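You operate a simulated robot arm through the tools that you are given. There is no shell and no other tool. Be economical: measure what you need, move in short steps, check, and stop when the job is done.

The job below is to be done with a simulated robot arm. You get a single attempt, and the scene is never put back.

## Task
Wipe the dust off the robot vacuum's top with the grey cloth, then press go to test it.
Fine: fold the handle down and drop the cloth in the small tub.
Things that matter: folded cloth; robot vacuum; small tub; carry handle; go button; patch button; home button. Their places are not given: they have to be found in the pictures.

It is judged by the outcome, as a careful person would: the job done as asked, and still so three seconds after it is handed in. It fails if anything else is knocked over, pushed out of place, dropped, spilled or broken. Flat cloth is picked up by pressing the open fingertips on it (5 to 10 N) and closing them slowly along it; thin cloth reads only 2 to 8 mm in the jaws.

## Robot
A 7-joint arm with a two-finger parallel gripper, fixed in place. Base frame: the origin is at the foot of the arm, x ahead of it, y to its left, z up; the work surface is at about z = 0.858. Units: m, degrees, N and s.
With the tool pointing down near the work surface it reaches from about 0.32 to 0.74 m from the base axis. Its first joint turns from -115.0 to 115.0 degrees. Payload 3.91 kg.
The tool frame sits at the grasp point between the pads (the TCP): z along the fingers, y along the line on which they close. The tips reach 0.03 m beyond it. The gripper opens to 0.11 m. The fingers are 0.02 m wide and 0.01 m thick; the gripper's body (0.048 by 0.112 m) begins 0.055 m behind the TCP.
Orientation is told as [roll, pitch, yaw] about the base's x, y, z axes, in that order, counted from this pose: with the fingers straight down and closing along the base's y, the tool's x points along the base's -x, its y along +y and its z along -z.

## Interface
- The arm moves only by the tool step_arm. Its argument "deltas" is a list of rows, each a list of 7 numbers: the shift along the base's x, y, z in m, then the turn, a rotation vector about the base's x, y, z in degrees, then the opening, from 0 (shut) to 1 (fully open). In form: [[dx, dy, dz, wx, wy, wz, hand], ...]. A call has 1 to 10 rows; each row is the pose to reach, as a shift and turn from the pose commanded when the call began. A row lasts 0.2 s, in which the tool goes at most 0.05 m and 8.6 degrees; a call with a longer step from one row to the next is refused whole, and so is a gripper value outside its range. A pose out of reach is approached as far as the arm can. The call stops where the force on the tool passes 40 N (or 10 N more than at its start, if that is more) or the arm is blocked; 0.2 s more then pass. Each finger travels about 0.108 m/s and halts on what it meets, pressing with about 41 N; the grip force reading is that of the motor and also rises with nothing between the fingers. The clock runs only during rows and for 0.2 s after the last one: add rows that repeat a pose to give the fingers time. The reply holds the time, the measured pose of the TCP, the force on the tool along the base axes, the opening and the grip force, in the units named above and with some noise, and new pictures: "views" is both (left out), scene, wrist or none.
- Cameras (640 x 400 px; columns grow to the right, rows downward): "scene" is fixed at [0.2198, -0.5007, 1.6799]; the picture's right is [1.00, 0.06, 0.00], its down [0.04, -0.64, -0.76] and it looks along [-0.05, 0.76, -0.64] (base axes); focal length 371 px, centre (320, 200). "wrist" rides on the gripper at [-0.036, 0, -0.057] in the tool frame; the picture's right is [0.00, -1.00, 0.00], its down [0.97, 0.00, -0.24] and it looks along [0.24, 0.00, 0.97] (tool axes); focal length 218 px, centre (320, 200).
- raise_lower(by): slides the trunk up (or, below 0, down) by that many m; the arm rides with it, the base frame stays. It gives what a move gives, with no picture.
- probe_pixels(camera, pixels): for up to 12 pixels [column, row] of the newest picture of that camera ("zoom" is the newest enlarged one), the place [x, y, z] in the base frame of the surface seen there, good to about 0.002 m. No time passes.
- enlarge(camera, box): a new picture of the part [left, top, right, bottom] of that camera's present view, enlarged. No time passes.
- sign_off(): hands the job in; it is judged then, once.

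Work in short steps. Measure before you move; look again where a grasp or a placing could have gone wrong, and mend it. You have 80 turns and 150 pictures in all, those below and enlarged ones among them. Open the gripper and draw the arm clear of the work before you hand the job in, unless the task says otherwise; then end with one line.

The tools are called after "Request:" by a JSON object that holds its "method" and its "body". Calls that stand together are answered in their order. step_arm: Moves the arm, as the interface text tells. Its arguments: {"type":"object","properties":{"deltas":{"type":"array"},"views":{"type":"string","enum":["both","scene","wrist","none"]}},"required":["deltas"]} The other tools are called the same way: raise_lower (by) slides the trunk up or down; probe_pixels (camera, pixels) gives the place of the surface under pixels of a picture; enlarge (camera, box) takes an enlarged picture of a part of a camera's view; sign_off () hands the job in.

At the start:

```text
t: 0.0
eef_pos: [0.1152, 0.468, 1.2822]
tool_rot: [0.0, -0.1, 0.0]
wrist_force: [0.3, 0.8, 0.2]
grip_width: 0.11
gripper_force: 0.1
trunk travel left (down, up): [-0.85, 0.14]
```

scene: 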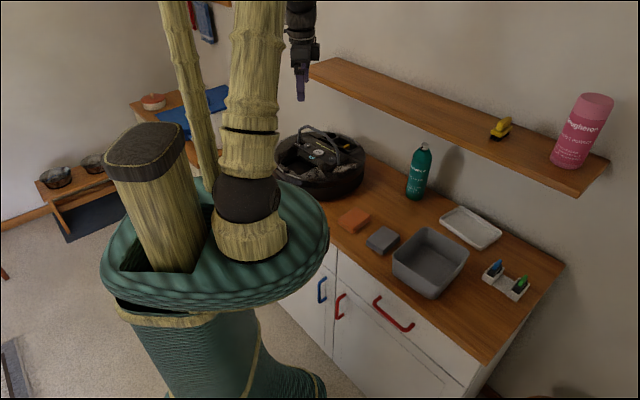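
wrist: 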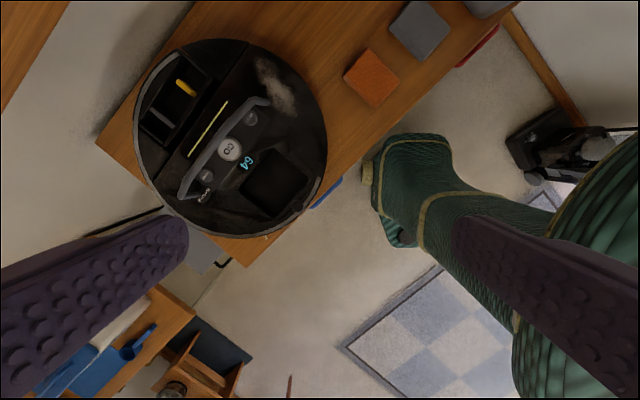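

The wrist view shows the vacuum around (235,140), with a dust patch near (275,85) and a grey cloth at (418,30). I enlarge both views to see the details.

Request:
{"method": "enlarge", "body": {"camera": "wrist", "box": [120, 30, 344, 170]}}

Request:
{"method": "enlarge", "body": {"camera": "scene", "box": [260, 110, 420, 210]}}

Request:
{"method": "enlarge", "body": {"camera": "scene", "box": [320, 190, 560, 340]}}

Request:
{"method": "probe_pixels", "body": {"camera": "wrist", "pixels": [[275, 85], [228, 150], [247, 160], [250, 118], [205, 178], [268, 100], [182, 193], [418, 30], [371, 78], [235, 230], [210, 128], [185, 88]]}}

Request:
{"method": "probe_pixels", "body": {"camera": "scene", "pixels": [[382, 238], [355, 219], [430, 232], [394, 262], [431, 297], [468, 248], [425, 270], [470, 225], [383, 250], [368, 240], [399, 238], [384, 228]]}}

```text
2.86 times, centred on (232, 100) of wrist
```

zoom: 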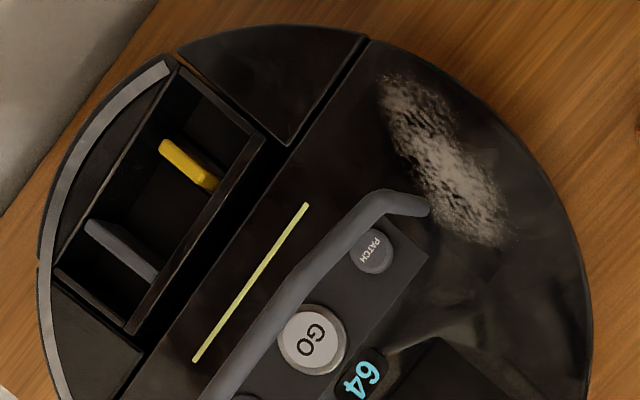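

```text
4.00 times, centred on (340, 160) of scene
```

zoom: 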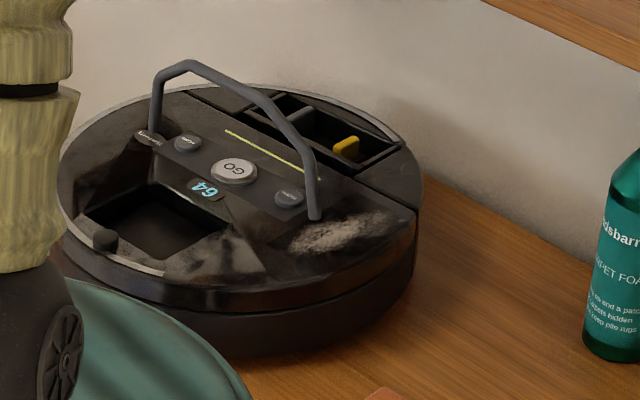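

```text
2.67 times, centred on (440, 265) of scene
```

zoom: 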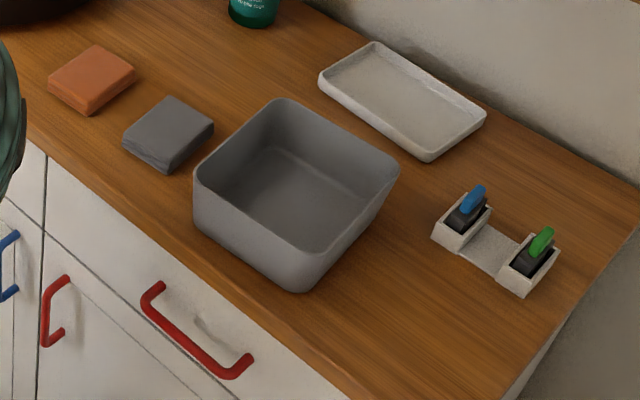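

```text
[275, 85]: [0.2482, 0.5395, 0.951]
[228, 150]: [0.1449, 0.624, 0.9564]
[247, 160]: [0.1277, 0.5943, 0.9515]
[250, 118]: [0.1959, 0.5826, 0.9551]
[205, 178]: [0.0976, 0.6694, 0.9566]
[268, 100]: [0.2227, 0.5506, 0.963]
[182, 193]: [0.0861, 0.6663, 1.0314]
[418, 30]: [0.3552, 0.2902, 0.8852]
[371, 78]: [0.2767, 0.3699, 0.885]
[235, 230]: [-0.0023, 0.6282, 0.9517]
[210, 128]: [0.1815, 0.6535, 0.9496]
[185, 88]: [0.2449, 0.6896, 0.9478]
```

```text
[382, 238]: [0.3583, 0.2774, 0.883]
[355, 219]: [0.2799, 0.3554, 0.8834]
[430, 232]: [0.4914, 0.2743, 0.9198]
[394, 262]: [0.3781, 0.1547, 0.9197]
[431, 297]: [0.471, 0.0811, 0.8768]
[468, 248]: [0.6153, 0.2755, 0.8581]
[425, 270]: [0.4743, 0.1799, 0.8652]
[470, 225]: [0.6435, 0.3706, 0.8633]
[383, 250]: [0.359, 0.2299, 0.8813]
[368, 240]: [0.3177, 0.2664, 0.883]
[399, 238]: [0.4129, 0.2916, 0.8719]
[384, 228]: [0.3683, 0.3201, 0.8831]
```

Grey cloth centre is about (0.357,0.275), top 0.883; the grey tub is around (0.48,0.18). I enlarge the vacuum in the scene again and measure the handle's ends and top bar.

Request:
{"method": "enlarge", "body": {"camera": "scene", "box": [264, 115, 376, 185]}}

Request:
{"method": "probe_pixels", "body": {"camera": "scene", "pixels": [[338.5, 162], [299, 143.5], [300, 129], [307, 126], [322, 133], [334, 142], [337, 150], [319, 153], [332, 159], [307, 145], [342, 168], [320, 175]]}}

```text
5.71 times, centred on (320, 150) of scene
```

zoom: 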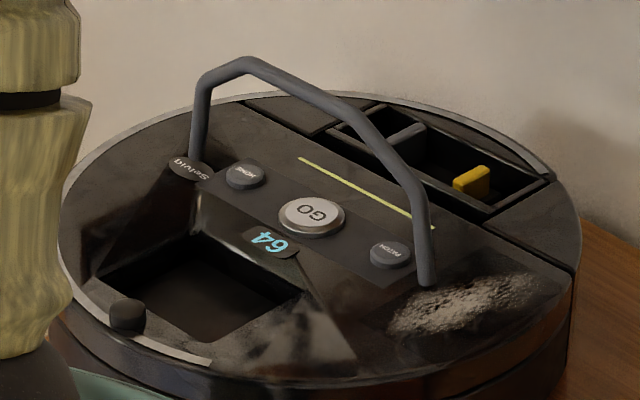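

```text
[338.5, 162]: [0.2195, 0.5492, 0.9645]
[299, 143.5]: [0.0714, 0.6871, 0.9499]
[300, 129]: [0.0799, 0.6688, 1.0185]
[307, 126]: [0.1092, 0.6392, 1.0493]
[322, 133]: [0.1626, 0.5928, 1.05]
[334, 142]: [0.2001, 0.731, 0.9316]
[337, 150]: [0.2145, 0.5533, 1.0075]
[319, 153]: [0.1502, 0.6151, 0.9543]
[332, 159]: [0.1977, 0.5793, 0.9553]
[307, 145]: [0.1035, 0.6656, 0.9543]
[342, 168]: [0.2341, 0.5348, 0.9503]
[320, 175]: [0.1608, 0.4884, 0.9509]
```

The handle is upright over GO, its hinge line running from (0.22,0.549) to (0.073,0.68), top bar at z≈1.05. I turn the tool so it closes across the bar and look from nearer.

Request:
{"method": "step_arm", "body": {"deltas": [[0.005, 0.02, -0.01, 0, 0, -8.2, 1], [0.01, 0.05, -0.02, 0, 0, -16.4, 1], [0.015, 0.08, -0.03, 0, 0, -24.6, 1], [0.02, 0.11, -0.04, 0, 0, -32.8, 0.6], [0.02, 0.14, -0.05, 0, 0, -41, 0.3], [0.02, 0.148, -0.06, 0, 0, -41, 0.2]]}}

```text
t: 1.4
eef_pos: [0.137, 0.6146, 1.2221]
tool_rot: [0.1, -0.1, -41.1]
wrist_force: [1.1, -0.3, 0.5]
grip_width: 0.0219
gripper_force: 0.1
trunk travel left (down, up): [-0.85, 0.14]
```

scene: 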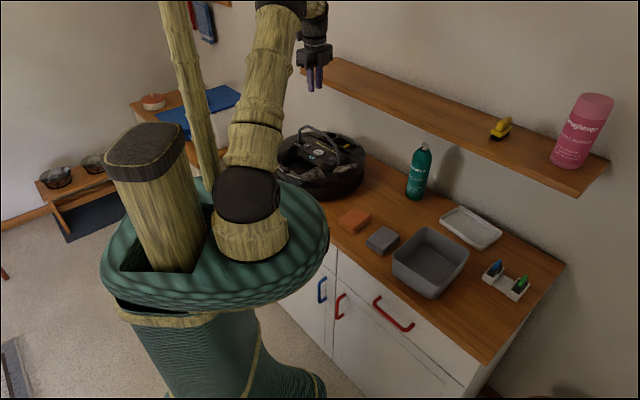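
wrist: 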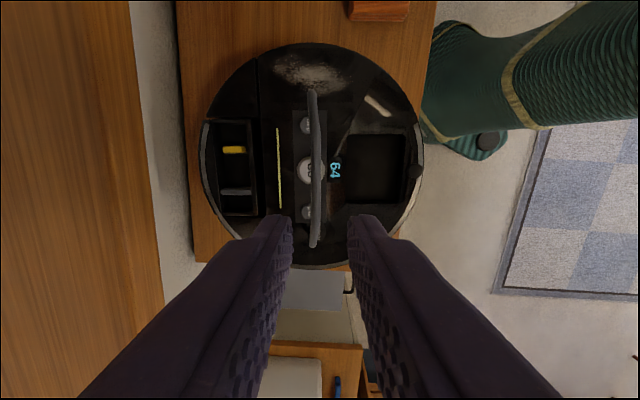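

Request:
{"method": "enlarge", "body": {"camera": "wrist", "box": [200, 40, 424, 180]}}

Request:
{"method": "enlarge", "body": {"camera": "wrist", "box": [250, 80, 378, 160]}}

Request:
{"method": "probe_pixels", "body": {"camera": "wrist", "pixels": [[312, 92], [319, 130], [319, 160], [319, 190], [317, 210], [313, 243], [307, 125], [310, 170], [275, 70], [345, 75], [315, 60], [315, 84]]}}

```text
2.86 times, centred on (312, 110) of wrist
```

zoom: 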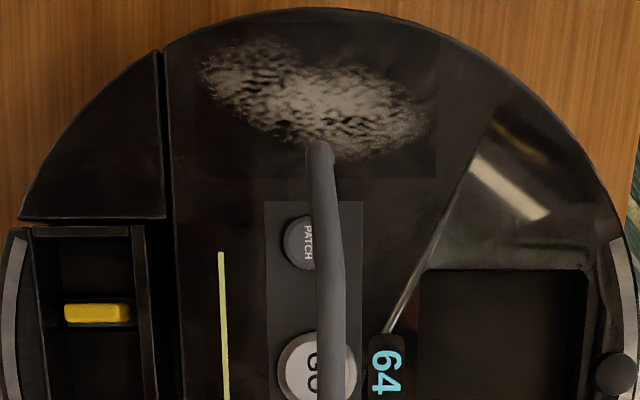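

```text
5.00 times, centred on (314, 120) of wrist
```

zoom: 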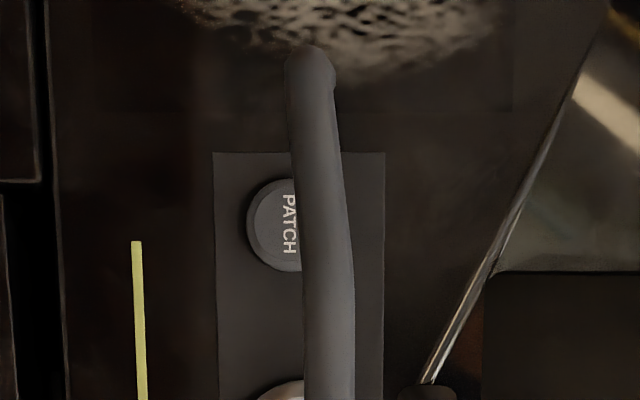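

```text
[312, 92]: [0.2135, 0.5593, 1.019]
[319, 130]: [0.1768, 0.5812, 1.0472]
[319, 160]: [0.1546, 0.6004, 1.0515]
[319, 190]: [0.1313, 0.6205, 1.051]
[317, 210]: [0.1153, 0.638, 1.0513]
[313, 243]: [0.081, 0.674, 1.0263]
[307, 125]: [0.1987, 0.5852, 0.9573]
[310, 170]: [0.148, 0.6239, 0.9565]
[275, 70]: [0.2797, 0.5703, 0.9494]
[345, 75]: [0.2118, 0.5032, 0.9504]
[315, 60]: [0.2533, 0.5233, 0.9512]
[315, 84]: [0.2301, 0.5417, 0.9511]
```

The handle leans slightly toward the −n side (toward the robot); the bar mid is at (0.14,0.613,1.051), straight under the tool. I'll straddle the bar with the fingers slightly open to find the folding direction gently.

Request:
{"method": "step_arm", "body": {"deltas": [[0, 0, -0.04, 0, 0, 0, 0.35], [0, 0, -0.08, 0, 0, 0, 0.35], [0, 0, -0.12, 0, 0, 0, 0.35], [0, 0, -0.15, 0, 0, 0, 0.35], [0, 0, -0.16, 0, 0, 0, 0.35]]}}

```text
t: 2.6
eef_pos: [0.1347, 0.6164, 1.0606]
tool_rot: [0.0, -0.1, -40.9]
wrist_force: [0.0, 0.9, -0.2]
grip_width: 0.0385
gripper_force: 0.0
trunk travel left (down, up): [-0.85, 0.14]
```

scene: 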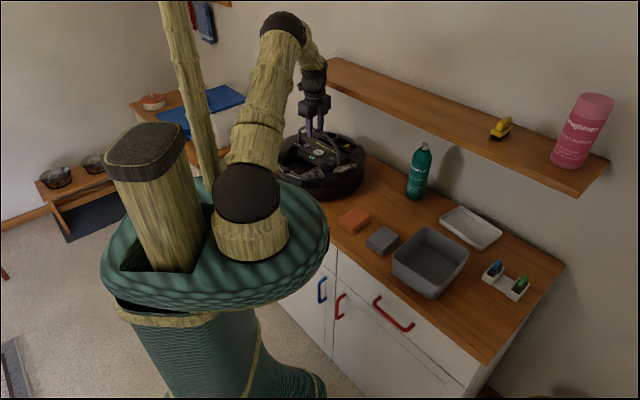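
wrist: 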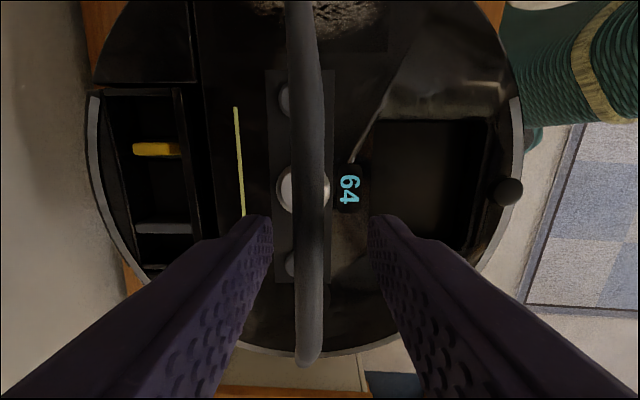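

The bar sits between the fingers, column ~308. I move 0.022 toward +n (pads should touch after ~0.013) and read the force.

Request:
{"method": "step_arm", "body": {"deltas": [[0.0066, 0.0075, 0, 0, 0, 0, 0.35], [0.0092, 0.0105, 0, 0, 0, 0, 0.35], [0.0119, 0.0135, 0, 0, 0, 0, 0.35], [0.0145, 0.0165, 0, 0, 0, 0, 0.35]]}}

```text
t: 3.6
eef_pos: [0.1497, 0.6319, 1.0634]
tool_rot: [0.0, 0.0, -41.0]
wrist_force: [-0.8, 0.0, -0.7]
grip_width: 0.0389
gripper_force: 0.3
trunk travel left (down, up): [-0.85, 0.14]
```

scene: 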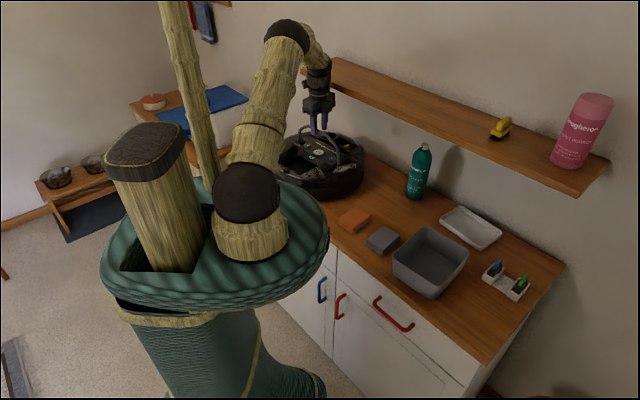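
wrist: 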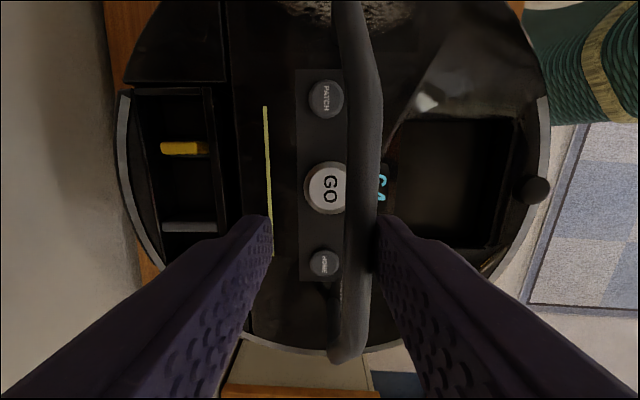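

The bar is just at the right-hand finger (col ~375) with no real force. A further 0.012 toward +n.

Request:
{"method": "step_arm", "body": {"deltas": [[0.0026, 0.003, 0, 0, 0, 0, 0.35], [0.0053, 0.006, 0, 0, 0, 0, 0.35], [0.0079, 0.009, 0, 0, 0, 0, 0.35]], "views": "wrist"}}

```text
t: 4.4
eef_pos: [0.1572, 0.6418, 1.0621]
tool_rot: [0.0, -0.1, -41.0]
wrist_force: [-2.2, -0.3, 0.1]
grip_width: 0.0388
gripper_force: 0.5
trunk travel left (down, up): [-0.85, 0.14]
```

wrist: 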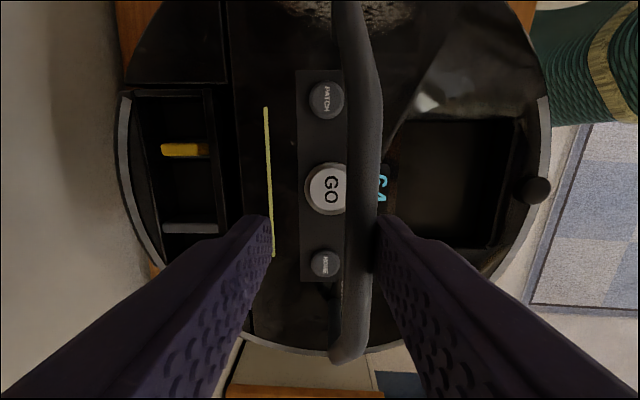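

The whole picture stayed still relative to the tool, so the handle is at its stop this way and the vacuum may have slid a little. I check its position.

Request:
{"method": "probe_pixels", "body": {"camera": "wrist", "pixels": [[327, 188], [326, 100], [324, 264], [365, 190], [266, 112]]}}

Request:
{"method": "enlarge", "body": {"camera": "wrist", "box": [240, 0, 464, 140]}}

```text
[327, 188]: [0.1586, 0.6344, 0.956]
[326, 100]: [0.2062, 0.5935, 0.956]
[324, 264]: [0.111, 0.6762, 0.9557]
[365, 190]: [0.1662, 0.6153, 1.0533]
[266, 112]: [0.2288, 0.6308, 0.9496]
```

```text
2.86 times, centred on (352, 70) of wrist
```

zoom: 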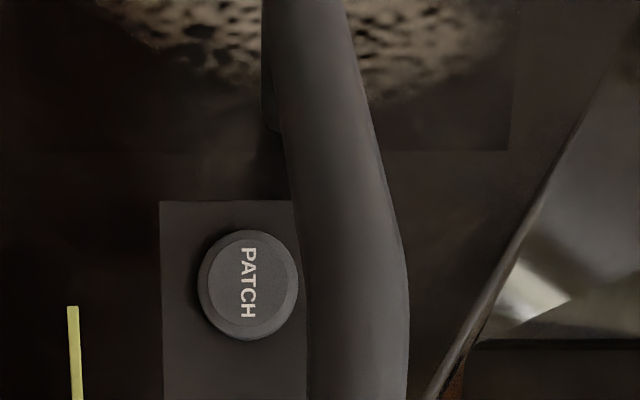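

The vacuum slid ~1.3 cm to +n, so the handle folds toward −n; I'll correct its position later. I now push the bar the other way gently.

Request:
{"method": "step_arm", "body": {"deltas": [[-0.0066, -0.0075, 0, 0, 0, 0, 0.35], [-0.0132, -0.015, 0, 0, 0, 0, 0.35], [-0.0185, -0.021, 0, 0, 0, 0, 0.35], [-0.0224, -0.0256, 0, 0, 0, 0, 0.35], [-0.0264, -0.03, -0.002, 0, 0, 0, 0.35], [-0.0297, -0.0338, -0.004, 0, 0, 0, 0.35]]}}

```text
t: 5.8
eef_pos: [0.1286, 0.6069, 1.0602]
tool_rot: [0.0, 0.0, -40.9]
wrist_force: [0.0, 0.2, 0.4]
grip_width: 0.0384
gripper_force: 0.0
trunk travel left (down, up): [-0.85, 0.14]
```

scene: 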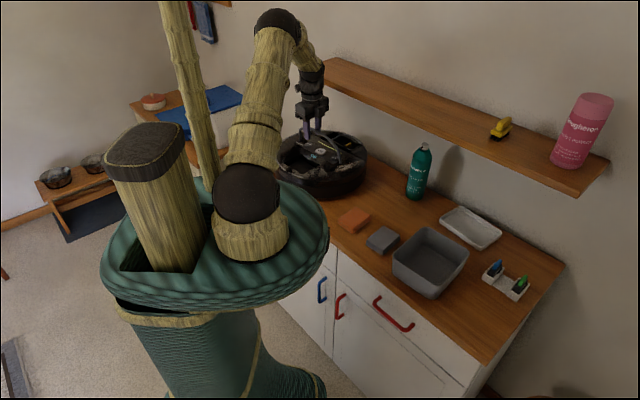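
wrist: 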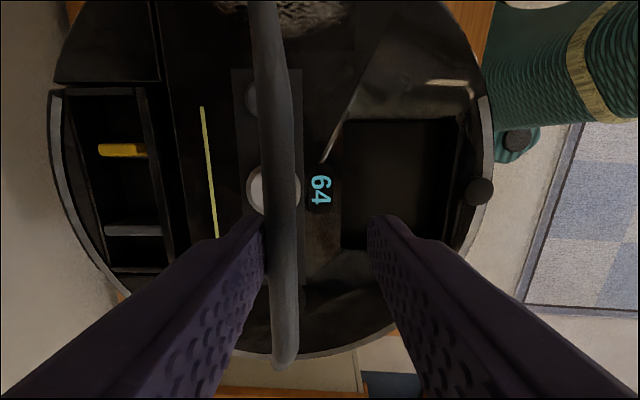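

The left-hand finger is now about at the bar (col 265). I push on another 0.02 toward −n.

Request:
{"method": "step_arm", "body": {"deltas": [[-0.0033, -0.0038, 0, 0, 0, 0, 0.35], [-0.0066, -0.0075, 0, 0, 0, 0, 0.35], [-0.0099, -0.0113, -0.001, 0, 0, 0, 0.35], [-0.0132, -0.015, -0.002, 0, 0, 0, 0.35]], "views": "wrist"}}

```text
t: 6.8
eef_pos: [0.1149, 0.5913, 1.0568]
tool_rot: [0.2, -0.2, -41.0]
wrist_force: [0.4, 0.0, -0.2]
grip_width: 0.0386
gripper_force: 0.0
trunk travel left (down, up): [-0.85, 0.14]
```

wrist: 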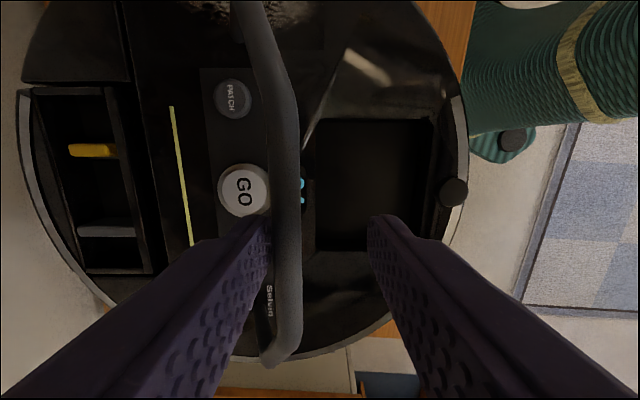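

The handle folds easily this way and the vacuum stays. I continue along the arc, down and toward −n.

Request:
{"method": "step_arm", "body": {"deltas": [[-0.006, -0.0068, -0.003, 0, 0, 0, 0.35], [-0.012, -0.0135, -0.007, 0, 0, 0, 0.35], [-0.018, -0.0203, -0.013, 0, 0, 0, 0.35], [-0.024, -0.027, -0.02, 0, 0, 0, 0.35], [-0.0297, -0.0338, -0.028, 0, 0, 0, 0.35]]}}

```text
t: 8.0
eef_pos: [0.0855, 0.5577, 1.0284]
tool_rot: [0.0, 0.0, -41.0]
wrist_force: [-0.7, 0.5, -0.1]
grip_width: 0.0384
gripper_force: 0.1
trunk travel left (down, up): [-0.85, 0.14]
```

scene: 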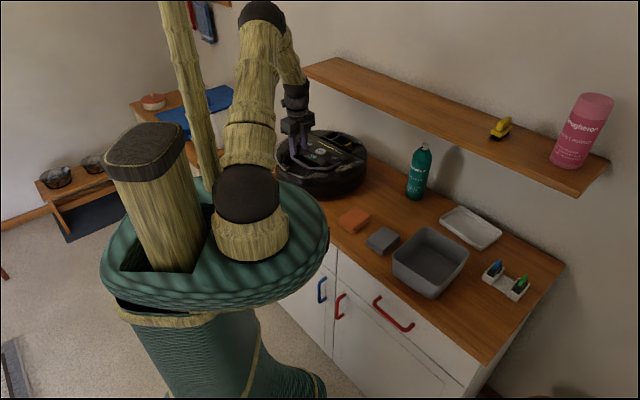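
wrist: 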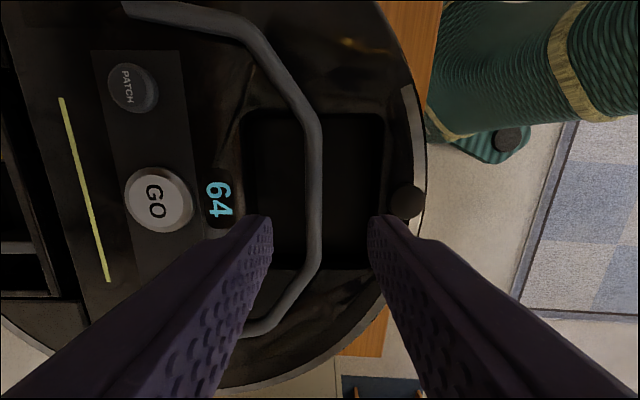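

The bar seems to have dropped by itself over the recess. I probe the bar and buttons.

Request:
{"method": "probe_pixels", "body": {"camera": "wrist", "pixels": [[313, 140], [314, 200], [255, 40], [150, 8], [156, 201], [133, 87], [62, 100], [107, 280], [270, 325], [405, 200]]}}

Request:
{"method": "enlarge", "body": {"camera": "scene", "box": [264, 115, 376, 185]}}

```text
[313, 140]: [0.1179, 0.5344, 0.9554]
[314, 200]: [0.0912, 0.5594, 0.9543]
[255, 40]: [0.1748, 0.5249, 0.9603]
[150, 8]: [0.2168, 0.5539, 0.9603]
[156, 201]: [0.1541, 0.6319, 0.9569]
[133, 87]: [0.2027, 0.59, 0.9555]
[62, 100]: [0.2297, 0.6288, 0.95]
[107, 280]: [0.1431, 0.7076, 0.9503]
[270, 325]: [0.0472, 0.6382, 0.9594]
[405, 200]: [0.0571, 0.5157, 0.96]
```

```text
5.71 times, centred on (320, 150) of scene
```

zoom: 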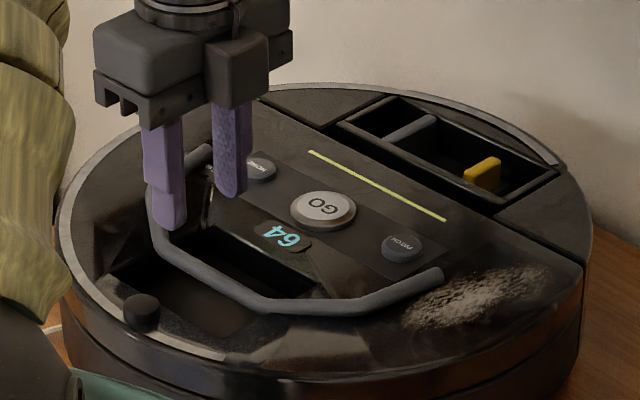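

The handle lies flat (z≈0.957) and the vacuum is within ~9 mm of its old place. Next I lift and go above the grey cloth, opening the gripper.

Request:
{"method": "step_arm", "body": {"deltas": [[0, 0, 0.05, 0, 0, 0, 0.35], [0, 0, 0.1, 0, 0, 0, 0.35], [0.035, -0.03, 0.12, 0, 0, 0, 0.35], [0.07, -0.06, 0.12, 0, 0, 0, 0.5], [0.105, -0.092, 0.12, 0, 0, 0, 0.7], [0.14, -0.126, 0.12, 0, 0, 0, 0.9], [0.175, -0.16, 0.12, 0, 0, 0, 1], [0.205, -0.195, 0.12, 0, 0, 0, 1], [0.235, -0.23, 0.12, 0, 0, 0, 1], [0.255, -0.265, 0.12, 0, 0, 0, 1]]}}

```text
refused: row 3 steps farther than a row can; nothing moved
```

Row 3 was a touch too long; I shorten the steps.

Request:
{"method": "step_arm", "body": {"deltas": [[0, 0, 0.048, 0, 0, 0, 0.35], [0, 0, 0.095, 0, 0, 0, 0.35], [0.025, -0.025, 0.12, 0, 0, 0, 0.35], [0.06, -0.055, 0.12, 0, 0, 0, 0.5], [0.095, -0.088, 0.12, 0, 0, 0, 0.7], [0.13, -0.122, 0.12, 0, 0, 0, 0.9], [0.163, -0.156, 0.12, 0, 0, 0, 1], [0.195, -0.19, 0.12, 0, 0, 0, 1], [0.225, -0.225, 0.12, 0, 0, 0, 1], [0.25, -0.26, 0.12, 0, 0, 0, 1]]}}

```text
t: 10.2
eef_pos: [0.3383, 0.2986, 1.1482]
tool_rot: [0.0, 0.0, -40.9]
wrist_force: [0.5, -0.5, -0.2]
grip_width: 0.1101
gripper_force: 0.0
trunk travel left (down, up): [-0.85, 0.14]
```

scene: 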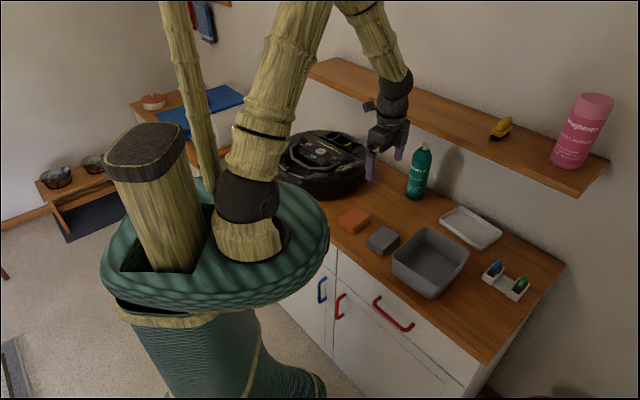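
wrist: 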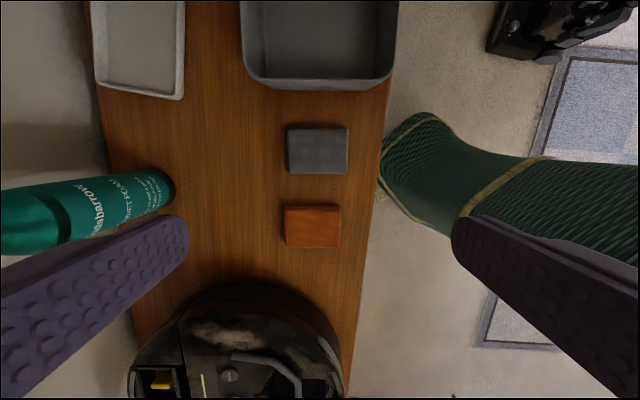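

The cloth is axis-aligned with the tool at wrist (317,150); I probe its corners and the bottle.

Request:
{"method": "enlarge", "body": {"camera": "wrist", "box": [256, 100, 384, 180]}}

Request:
{"method": "probe_pixels", "body": {"camera": "wrist", "pixels": [[290, 132], [345, 132], [290, 168], [345, 168], [317, 150], [287, 171], [318, 80], [245, 75], [393, 75], [160, 190], [110, 200]]}}

```text
5.00 times, centred on (320, 140) of wrist
```

zoom: 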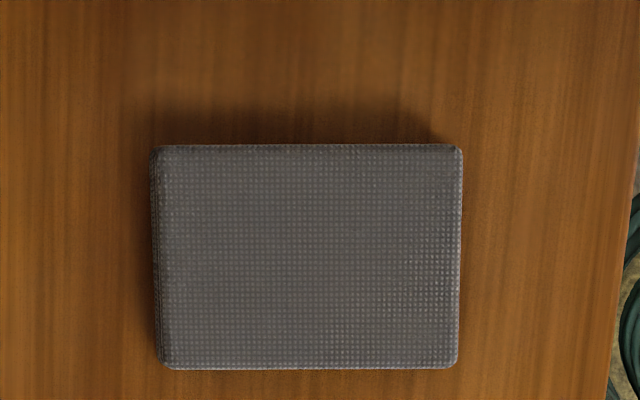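

```text
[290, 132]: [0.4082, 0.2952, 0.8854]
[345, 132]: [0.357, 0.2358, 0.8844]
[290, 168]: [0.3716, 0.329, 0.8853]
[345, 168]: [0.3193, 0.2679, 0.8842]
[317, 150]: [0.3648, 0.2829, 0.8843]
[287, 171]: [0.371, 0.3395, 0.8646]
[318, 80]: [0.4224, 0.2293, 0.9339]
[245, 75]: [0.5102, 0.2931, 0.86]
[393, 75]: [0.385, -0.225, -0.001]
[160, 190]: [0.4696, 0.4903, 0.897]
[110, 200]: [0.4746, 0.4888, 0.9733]
```

Cloth centre (0.364,0.282), 0.084 along the closing axis, 0.027 thick. I go down over it to TCP z≈0.93 and look before finishing.

Request:
{"method": "step_arm", "body": {"deltas": [[0.0128, -0.0083, -0.04, 0, 0, 0, 1], [0.0257, -0.0166, -0.08, 0, 0, 0, 1], [0.0257, -0.0166, -0.12, 0, 0, 0, 1], [0.0257, -0.0166, -0.16, 0, 0, 0, 1], [0.0257, -0.0166, -0.195, 0, 0, 0, 1], [0.0257, -0.0166, -0.218, 0, 0, 0, 1]]}}

```text
t: 11.6
eef_pos: [0.3633, 0.2826, 0.9279]
tool_rot: [0.1, -0.1, -41.0]
wrist_force: [0.3, -0.1, 0.4]
grip_width: 0.11
gripper_force: 0.0
trunk travel left (down, up): [-0.85, 0.14]
```

scene: 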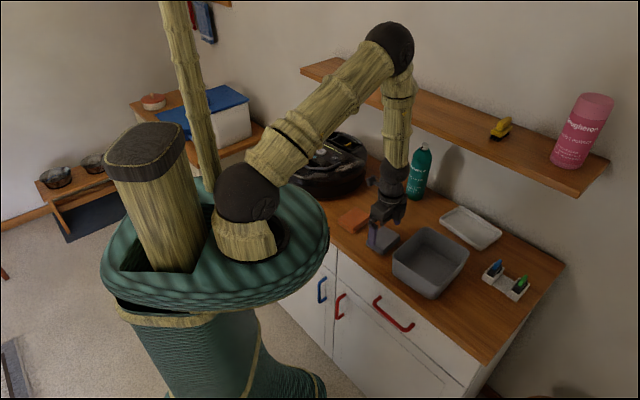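
wrist: 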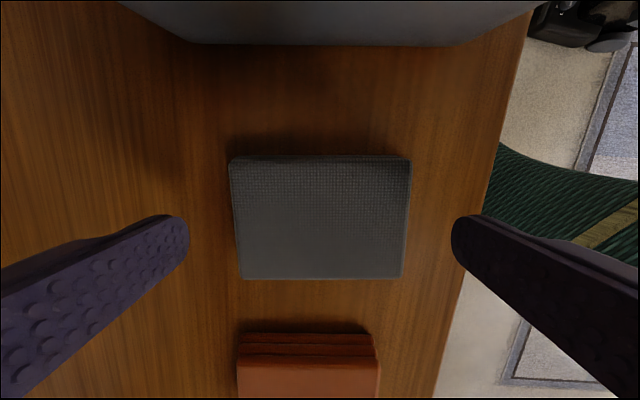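

Cloth centred between the fingers. I go down 0.031 and close slowly.

Request:
{"method": "step_arm", "body": {"deltas": [[0, 0, -0.015, 0, 0, 0, 1], [0, 0, -0.025, 0, 0, 0, 1], [0, 0, -0.031, 0, 0, 0, 1], [0, 0, -0.031, 0, 0, 0, 0.85], [0, 0, -0.031, 0, 0, 0, 0.75], [0, 0, -0.031, 0, 0, 0, 0.65], [0, 0, -0.031, 0, 0, 0, 0.5], [0, 0, -0.031, 0, 0, 0, 0.3], [0, 0, -0.031, 0, 0, 0, 0.1], [0, 0, -0.031, 0, 0, 0, 0]]}}

```text
t: 13.8
eef_pos: [0.3631, 0.2817, 0.8992]
tool_rot: [0.0, -0.1, -41.0]
wrist_force: [0.9, 0.2, 0.8]
grip_width: 0.0906
gripper_force: 41.1
trunk travel left (down, up): [-0.85, 0.14]
```

scene: 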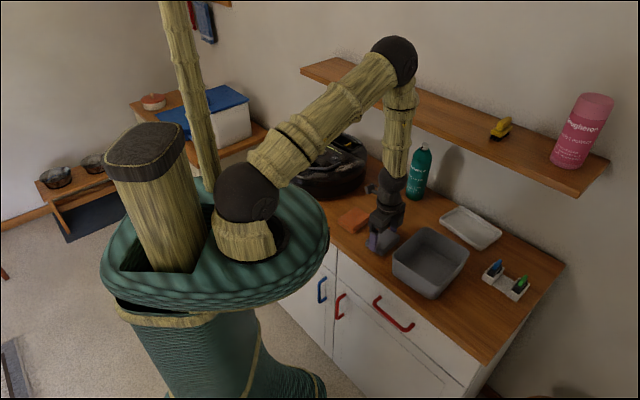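
wrist: 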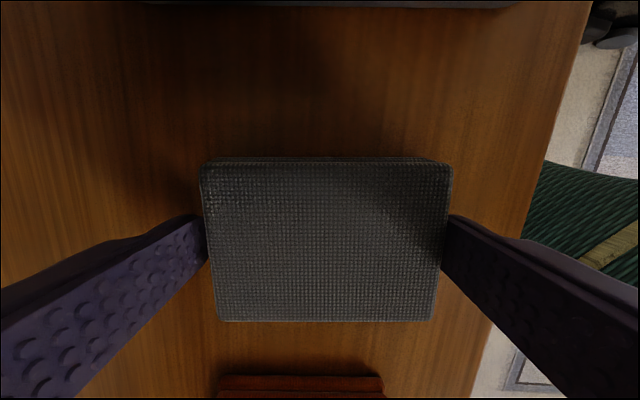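

Gripped at 0.0906 m with ~11 mm of cloth below the fingertips. I lift it and carry it above the dust.

Request:
{"method": "step_arm", "body": {"deltas": [[0, 0, 0.045, 0, 0, 0, 0], [0, 0, 0.09, 0, 0, 0, 0], [0, 0, 0.135, 0, 0, 0, 0], [0, 0, 0.18, 0, 0, 0, 0], [-0.018, 0.043, 0.185, 0, 0, 0, 0], [-0.036, 0.087, 0.185, 0, 0, 0, 0], [-0.054, 0.13, 0.185, 0, 0, 0, 0], [-0.072, 0.174, 0.185, 0, 0, 0, 0], [-0.09, 0.217, 0.185, 0, 0, 0, 0], [-0.1, 0.24, 0.185, 0, 0, 0, 0]]}}

```text
t: 16.0
eef_pos: [0.2595, 0.5213, 1.0844]
tool_rot: [0.0, 0.0, -41.1]
wrist_force: [0.0, -0.2, 0.6]
grip_width: 0.0907
gripper_force: 40.8
trunk travel left (down, up): [-0.85, 0.14]
```

scene: 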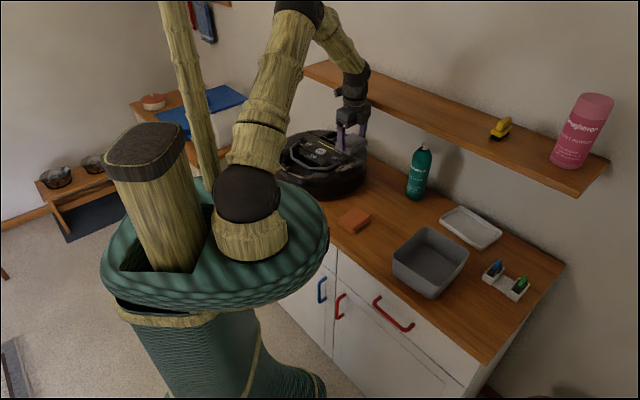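
wrist: 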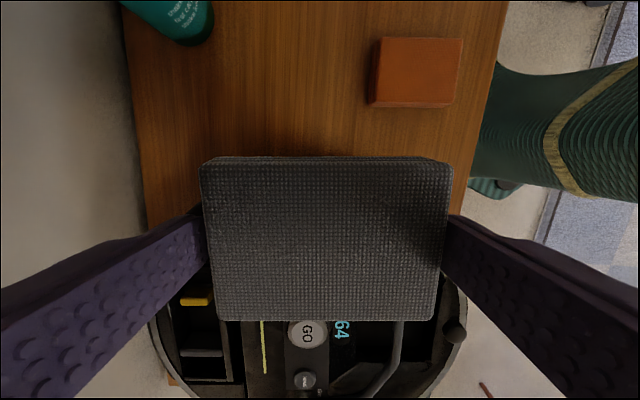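

Cloth is held level. I shift to over the dust centre (0.2555,0.542) and come down to just above the surface.

Request:
{"method": "step_arm", "body": {"deltas": [[-0.004, 0.0206, -0.02, 0, 0, 0, 0], [-0.004, 0.0206, -0.055, 0, 0, 0, 0], [-0.004, 0.0206, -0.078, 0, 0, 0, 0], [-0.004, 0.0206, -0.084, 0, 0, 0, 0]]}}

Request:
{"method": "enlarge", "body": {"camera": "scene", "box": [270, 105, 398, 185]}}

```text
t: 17.0
eef_pos: [0.2561, 0.5428, 1.0007]
tool_rot: [0.1, -0.1, -41.0]
wrist_force: [-0.2, -0.2, 0.0]
grip_width: 0.0908
gripper_force: 41.0
trunk travel left (down, up): [-0.85, 0.14]
```

scene: 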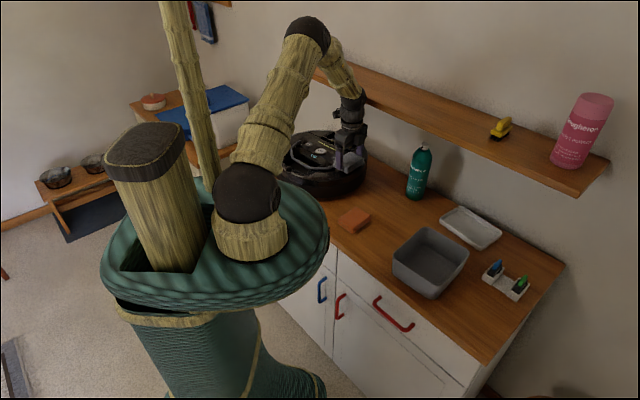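
wrist: 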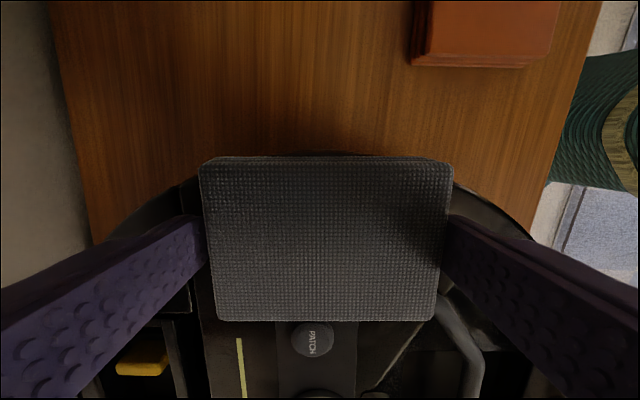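

```text
5.00 times, centred on (334, 145) of scene
```

zoom: 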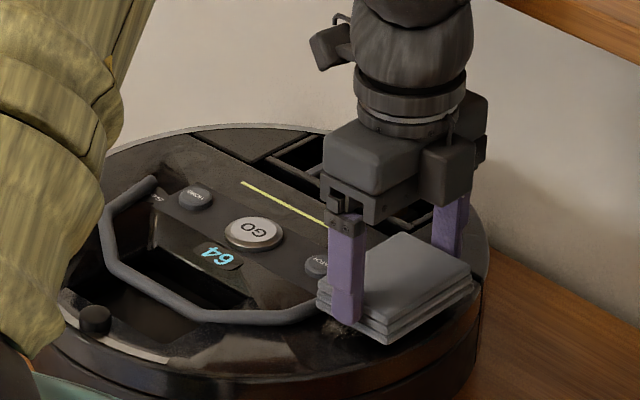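

The cloth hovers a few mm above the dust, clear of PATCH. I lower slowly to contact.

Request:
{"method": "step_arm", "body": {"deltas": [[0, 0, -0.004, 0, 0, 0, 0], [0, 0, -0.007, 0, 0, 0, 0], [0, 0, -0.009, 0, 0, 0, 0]], "views": "none"}}

```text
t: 17.8
eef_pos: [0.2583, 0.5397, 0.9945]
tool_rot: [0.5, 0.0, -40.9]
wrist_force: [2.3, -1.2, 33.3]
grip_width: 0.091
gripper_force: 40.7
trunk travel left (down, up): [-0.85, 0.14]
```

Force 33 N at the first contact; I ease up 2.2 mm and check.

Request:
{"method": "step_arm", "body": {"deltas": [[0, 0, 0.0022, 0, 0, 0, 0]], "views": "none"}}

```text
t: 18.2
eef_pos: [0.2556, 0.5395, 0.9942]
tool_rot: [0.1, 0.0, -41.1]
wrist_force: [0.6, -0.9, 24.3]
grip_width: 0.0906
gripper_force: 41.1
trunk travel left (down, up): [-0.85, 0.14]
```

Request:
{"method": "step_arm", "body": {"deltas": [[0, 0, 0.003, 0, 0, 0, 0]], "views": "none"}}

```text
t: 18.6
eef_pos: [0.2559, 0.5402, 0.9951]
tool_rot: [-0.2, -0.2, -41.0]
wrist_force: [0.5, -0.9, 5.7]
grip_width: 0.0909
gripper_force: 41.1
trunk travel left (down, up): [-0.85, 0.14]
```

Now ~6 N, a good wiping pressure. I stroke ±0.03 m along the dust's long axis.

Request:
{"method": "step_arm", "body": {"deltas": [[-0.0099, -0.0113, 0, 0, 0, 0, 0], [-0.0198, -0.0226, 0, 0, 0, 0, 0], [-0.0099, -0.0113, 0, 0, 0, 0, 0], [0, 0, 0, 0, 0, 0, 0], [0.0099, 0.0113, 0, 0, 0, 0, 0], [0.0198, 0.0226, 0, 0, 0, 0, 0], [0.0099, 0.0113, 0, 0, 0, 0, 0], [0, 0, 0, 0, 0, 0, 0], [-0.0099, -0.0113, 0, 0, 0, 0, 0], [-0.0198, -0.0226, 0, 0, 0, 0, 0]]}}

Request:
{"method": "enlarge", "body": {"camera": "scene", "box": [270, 105, 398, 185]}}

```text
t: 20.8
eef_pos: [0.2363, 0.5193, 0.998]
tool_rot: [0.2, -0.1, -41.0]
wrist_force: [-0.4, 0.6, 0.0]
grip_width: 0.0906
gripper_force: 40.8
trunk travel left (down, up): [-0.85, 0.14]
```

scene: 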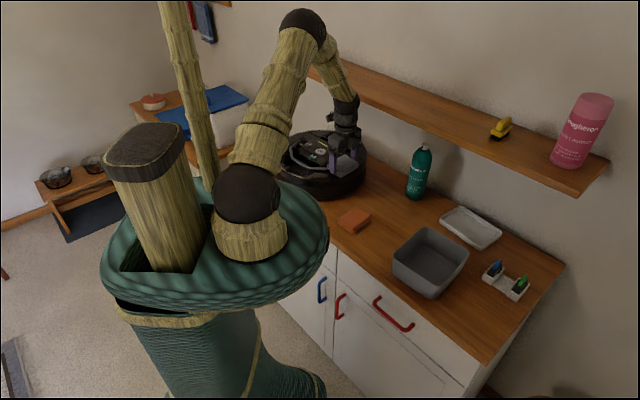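
wrist: 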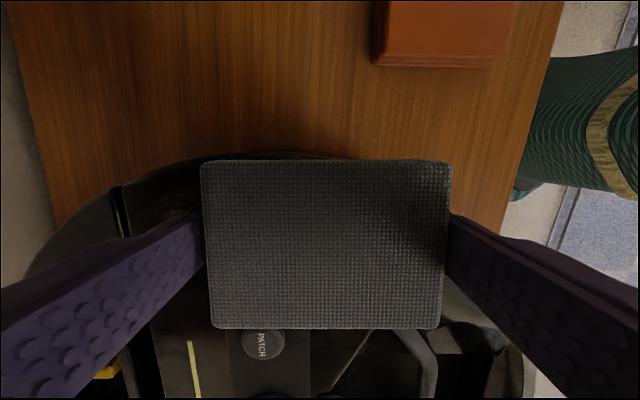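

```text
5.00 times, centred on (334, 145) of scene
```

zoom: 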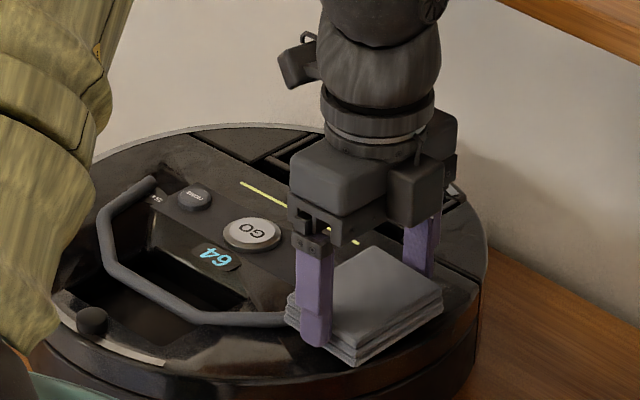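

Visible dust has gone. I lift and move aside to see what remains.

Request:
{"method": "step_arm", "body": {"deltas": [[0, 0, 0.045, 0, 0, 0, 0], [0, 0, 0.09, 0, 0, 0, 0], [-0.03, 0.026, 0.12, 0, 0, 0, 0], [-0.065, 0.056, 0.12, 0, 0, 0, 0], [-0.09, 0.08, 0.12, 0, 0, 0, 0]]}}

Request:
{"method": "enlarge", "body": {"camera": "wrist", "box": [180, 0, 436, 160]}}

Request:
{"method": "enlarge", "body": {"camera": "scene", "box": [270, 115, 382, 185]}}

```text
t: 22.0
eef_pos: [0.1469, 0.5996, 1.1143]
tool_rot: [0.0, -0.1, -41.0]
wrist_force: [-0.6, -1.0, 0.2]
grip_width: 0.0906
gripper_force: 40.8
trunk travel left (down, up): [-0.85, 0.14]
```

scene: 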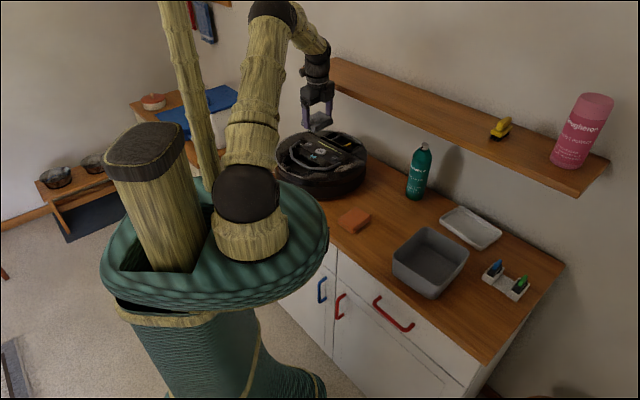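
wrist: 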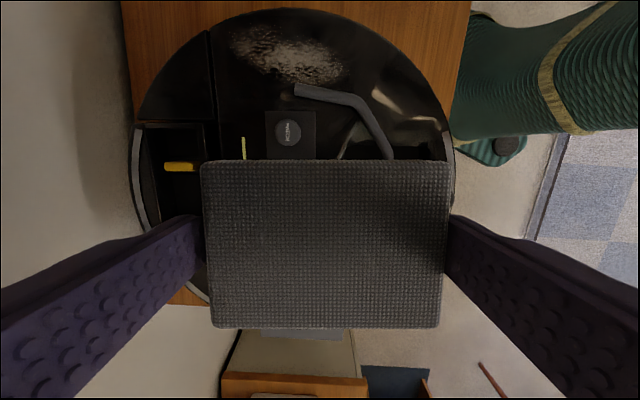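

```text
2.50 times, centred on (308, 80) of wrist
```

zoom: 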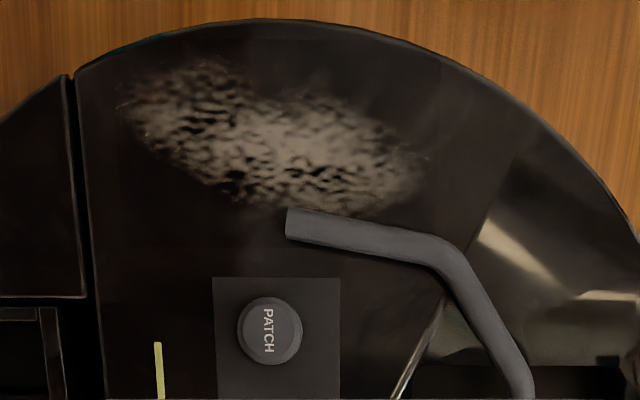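

```text
5.71 times, centred on (326, 150) of scene
```

zoom: 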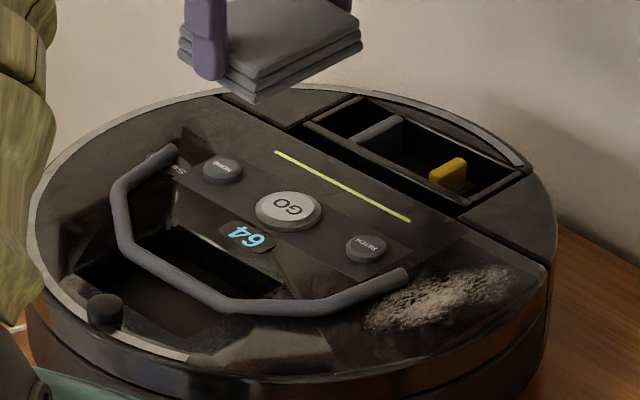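

Most dust remains, so contact was too light or partly held off by the handle end. I probe the dust bounds and handle end precisely.

Request:
{"method": "probe_pixels", "body": {"camera": "wrist", "pixels": [[230, 40], [265, 27], [290, 55], [310, 38], [345, 68], [320, 85], [295, 80], [296, 90], [320, 95], [287, 132], [287, 15]]}}

```text
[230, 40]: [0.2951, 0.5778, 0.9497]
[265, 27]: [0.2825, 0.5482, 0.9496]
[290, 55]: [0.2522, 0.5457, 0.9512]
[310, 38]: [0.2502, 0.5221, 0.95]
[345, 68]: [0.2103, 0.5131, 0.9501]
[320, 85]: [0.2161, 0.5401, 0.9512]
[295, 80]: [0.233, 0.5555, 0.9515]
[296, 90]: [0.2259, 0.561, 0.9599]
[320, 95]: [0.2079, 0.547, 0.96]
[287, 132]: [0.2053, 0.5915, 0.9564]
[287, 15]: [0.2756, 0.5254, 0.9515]
```

Dust spans n 0.52–0.635, d −0.193…−0.15, well within the cloth's footprint; it was simply too little pressure while stroking. I return and press more firmly.

Request:
{"method": "step_arm", "body": {"deltas": [[0.04, -0.02, 0, 0, 0, 0, 0], [0.08, -0.04, 0, 0, 0, 0, 0], [0.1085, -0.0563, -0.03, 0, 0, 0, 0], [0.1085, -0.0563, -0.075, 0, 0, 0, 0], [0.1085, -0.0563, -0.105, 0, 0, 0, 0], [0.1085, -0.0563, -0.117, 0, 0, 0, 0], [0.1085, -0.0563, -0.1205, 0, 0, 0, 0], [0.1085, -0.0563, -0.122, 0, 0, 0, 0], [0.1085, -0.0563, -0.122, 0, 0, 0, 0]], "views": "none"}}

```text
t: 24.0
eef_pos: [0.2572, 0.5437, 0.9954]
tool_rot: [0.2, 0.0, -41.0]
wrist_force: [0.4, 0.4, 6.7]
grip_width: 0.0906
gripper_force: 41.0
trunk travel left (down, up): [-0.85, 0.14]
```

Contact at 6.7 N; I press another 1 mm and stroke back and forth along n.

Request:
{"method": "step_arm", "body": {"deltas": [[0, 0, -0.0012, 0, 0, 0, 0], [-0.0082, -0.0094, -0.0012, 0, 0, 0, 0], [-0.0165, -0.0188, -0.0012, 0, 0, 0, 0], [-0.0082, -0.0094, -0.0012, 0, 0, 0, 0], [0, 0, -0.0012, 0, 0, 0, 0], [0.0082, 0.0094, -0.0012, 0, 0, 0, 0], [0.0165, 0.0188, -0.0012, 0, 0, 0, 0], [0.0082, 0.0094, -0.0012, 0, 0, 0, 0], [0, 0, -0.0012, 0, 0, 0, 0]], "views": "wrist"}}

```text
t: 26.0
eef_pos: [0.2555, 0.5418, 0.9947]
tool_rot: [0.0, -0.1, -41.0]
wrist_force: [1.4, -2.9, 11.8]
grip_width: 0.0909
gripper_force: 40.9
trunk travel left (down, up): [-0.85, 0.14]
```

wrist: 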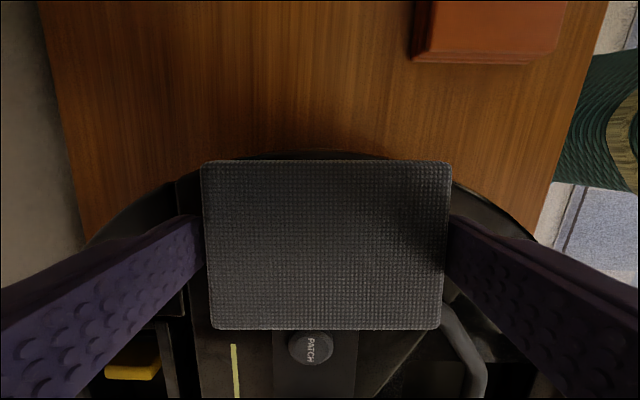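

Pressure holds at ~12 N and the vacuum hasn't moved (PATCH at (310,345)). A second set of strokes, slightly wider.

Request:
{"method": "step_arm", "body": {"deltas": [[-0.0099, -0.0113, 0, 0, 0, 0, 0], [-0.0198, -0.0226, 0, 0, 0, 0, 0], [-0.0099, -0.0113, 0, 0, 0, 0, 0], [0, 0, 0, 0, 0, 0, 0], [0.0099, 0.0113, 0, 0, 0, 0, 0], [0.0198, 0.0226, 0, 0, 0, 0, 0], [0.0099, 0.0113, 0, 0, 0, 0, 0], [0, 0, 0, 0, 0, 0, 0], [0, 0, 0.04, 0, 0, 0, 0], [0, 0, 0.08, 0, 0, 0, 0]], "views": "none"}}

Request:
{"method": "step_arm", "body": {"deltas": [[0, 0, 0.04, 0, 0, 0, 0], [-0.035, 0.03, 0.04, 0, 0, 0, 0], [-0.07, 0.06, 0.04, 0, 0, 0, 0], [-0.1, 0.08, 0.04, 0, 0, 0, 0]]}}

Request:
{"method": "enlarge", "body": {"camera": "wrist", "box": [180, 0, 436, 160]}}

```text
t: 28.2
eef_pos: [0.2552, 0.5424, 1.0659]
tool_rot: [-0.8, -0.2, -41.2]
wrist_force: [-0.7, -2.3, -36.5]
grip_width: 0.0907
gripper_force: 41.0
trunk travel left (down, up): [-0.85, 0.14]
```

```text
t: 28.5
eef_pos: [0.2549, 0.5395, 1.0664]
tool_rot: [-1.3, -0.5, -40.9]
wrist_force: [2.7, 5.3, -17.2]
grip_width: 0.0905
gripper_force: 40.7
trunk travel left (down, up): [-0.85, 0.14]
stopped in row 1: the force on the tool passed its limit (the readings are from after the stop); the commanded pose is now the measured one
```

scene: 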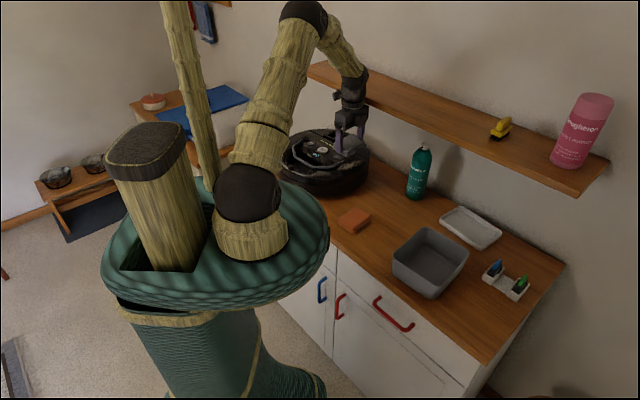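
wrist: 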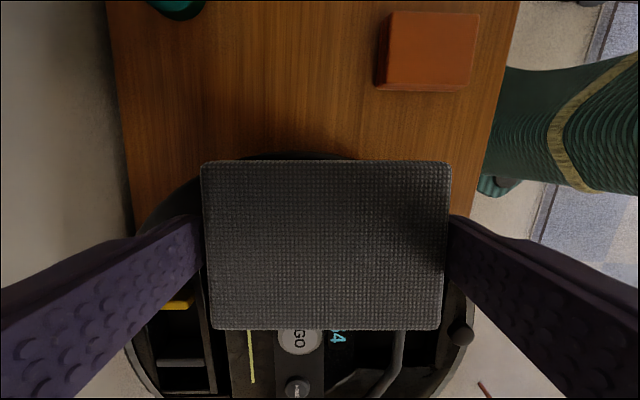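

```text
2.50 times, centred on (308, 80) of wrist
```

zoom: 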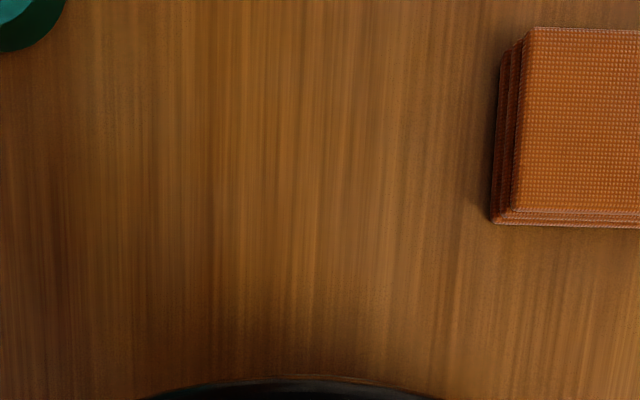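

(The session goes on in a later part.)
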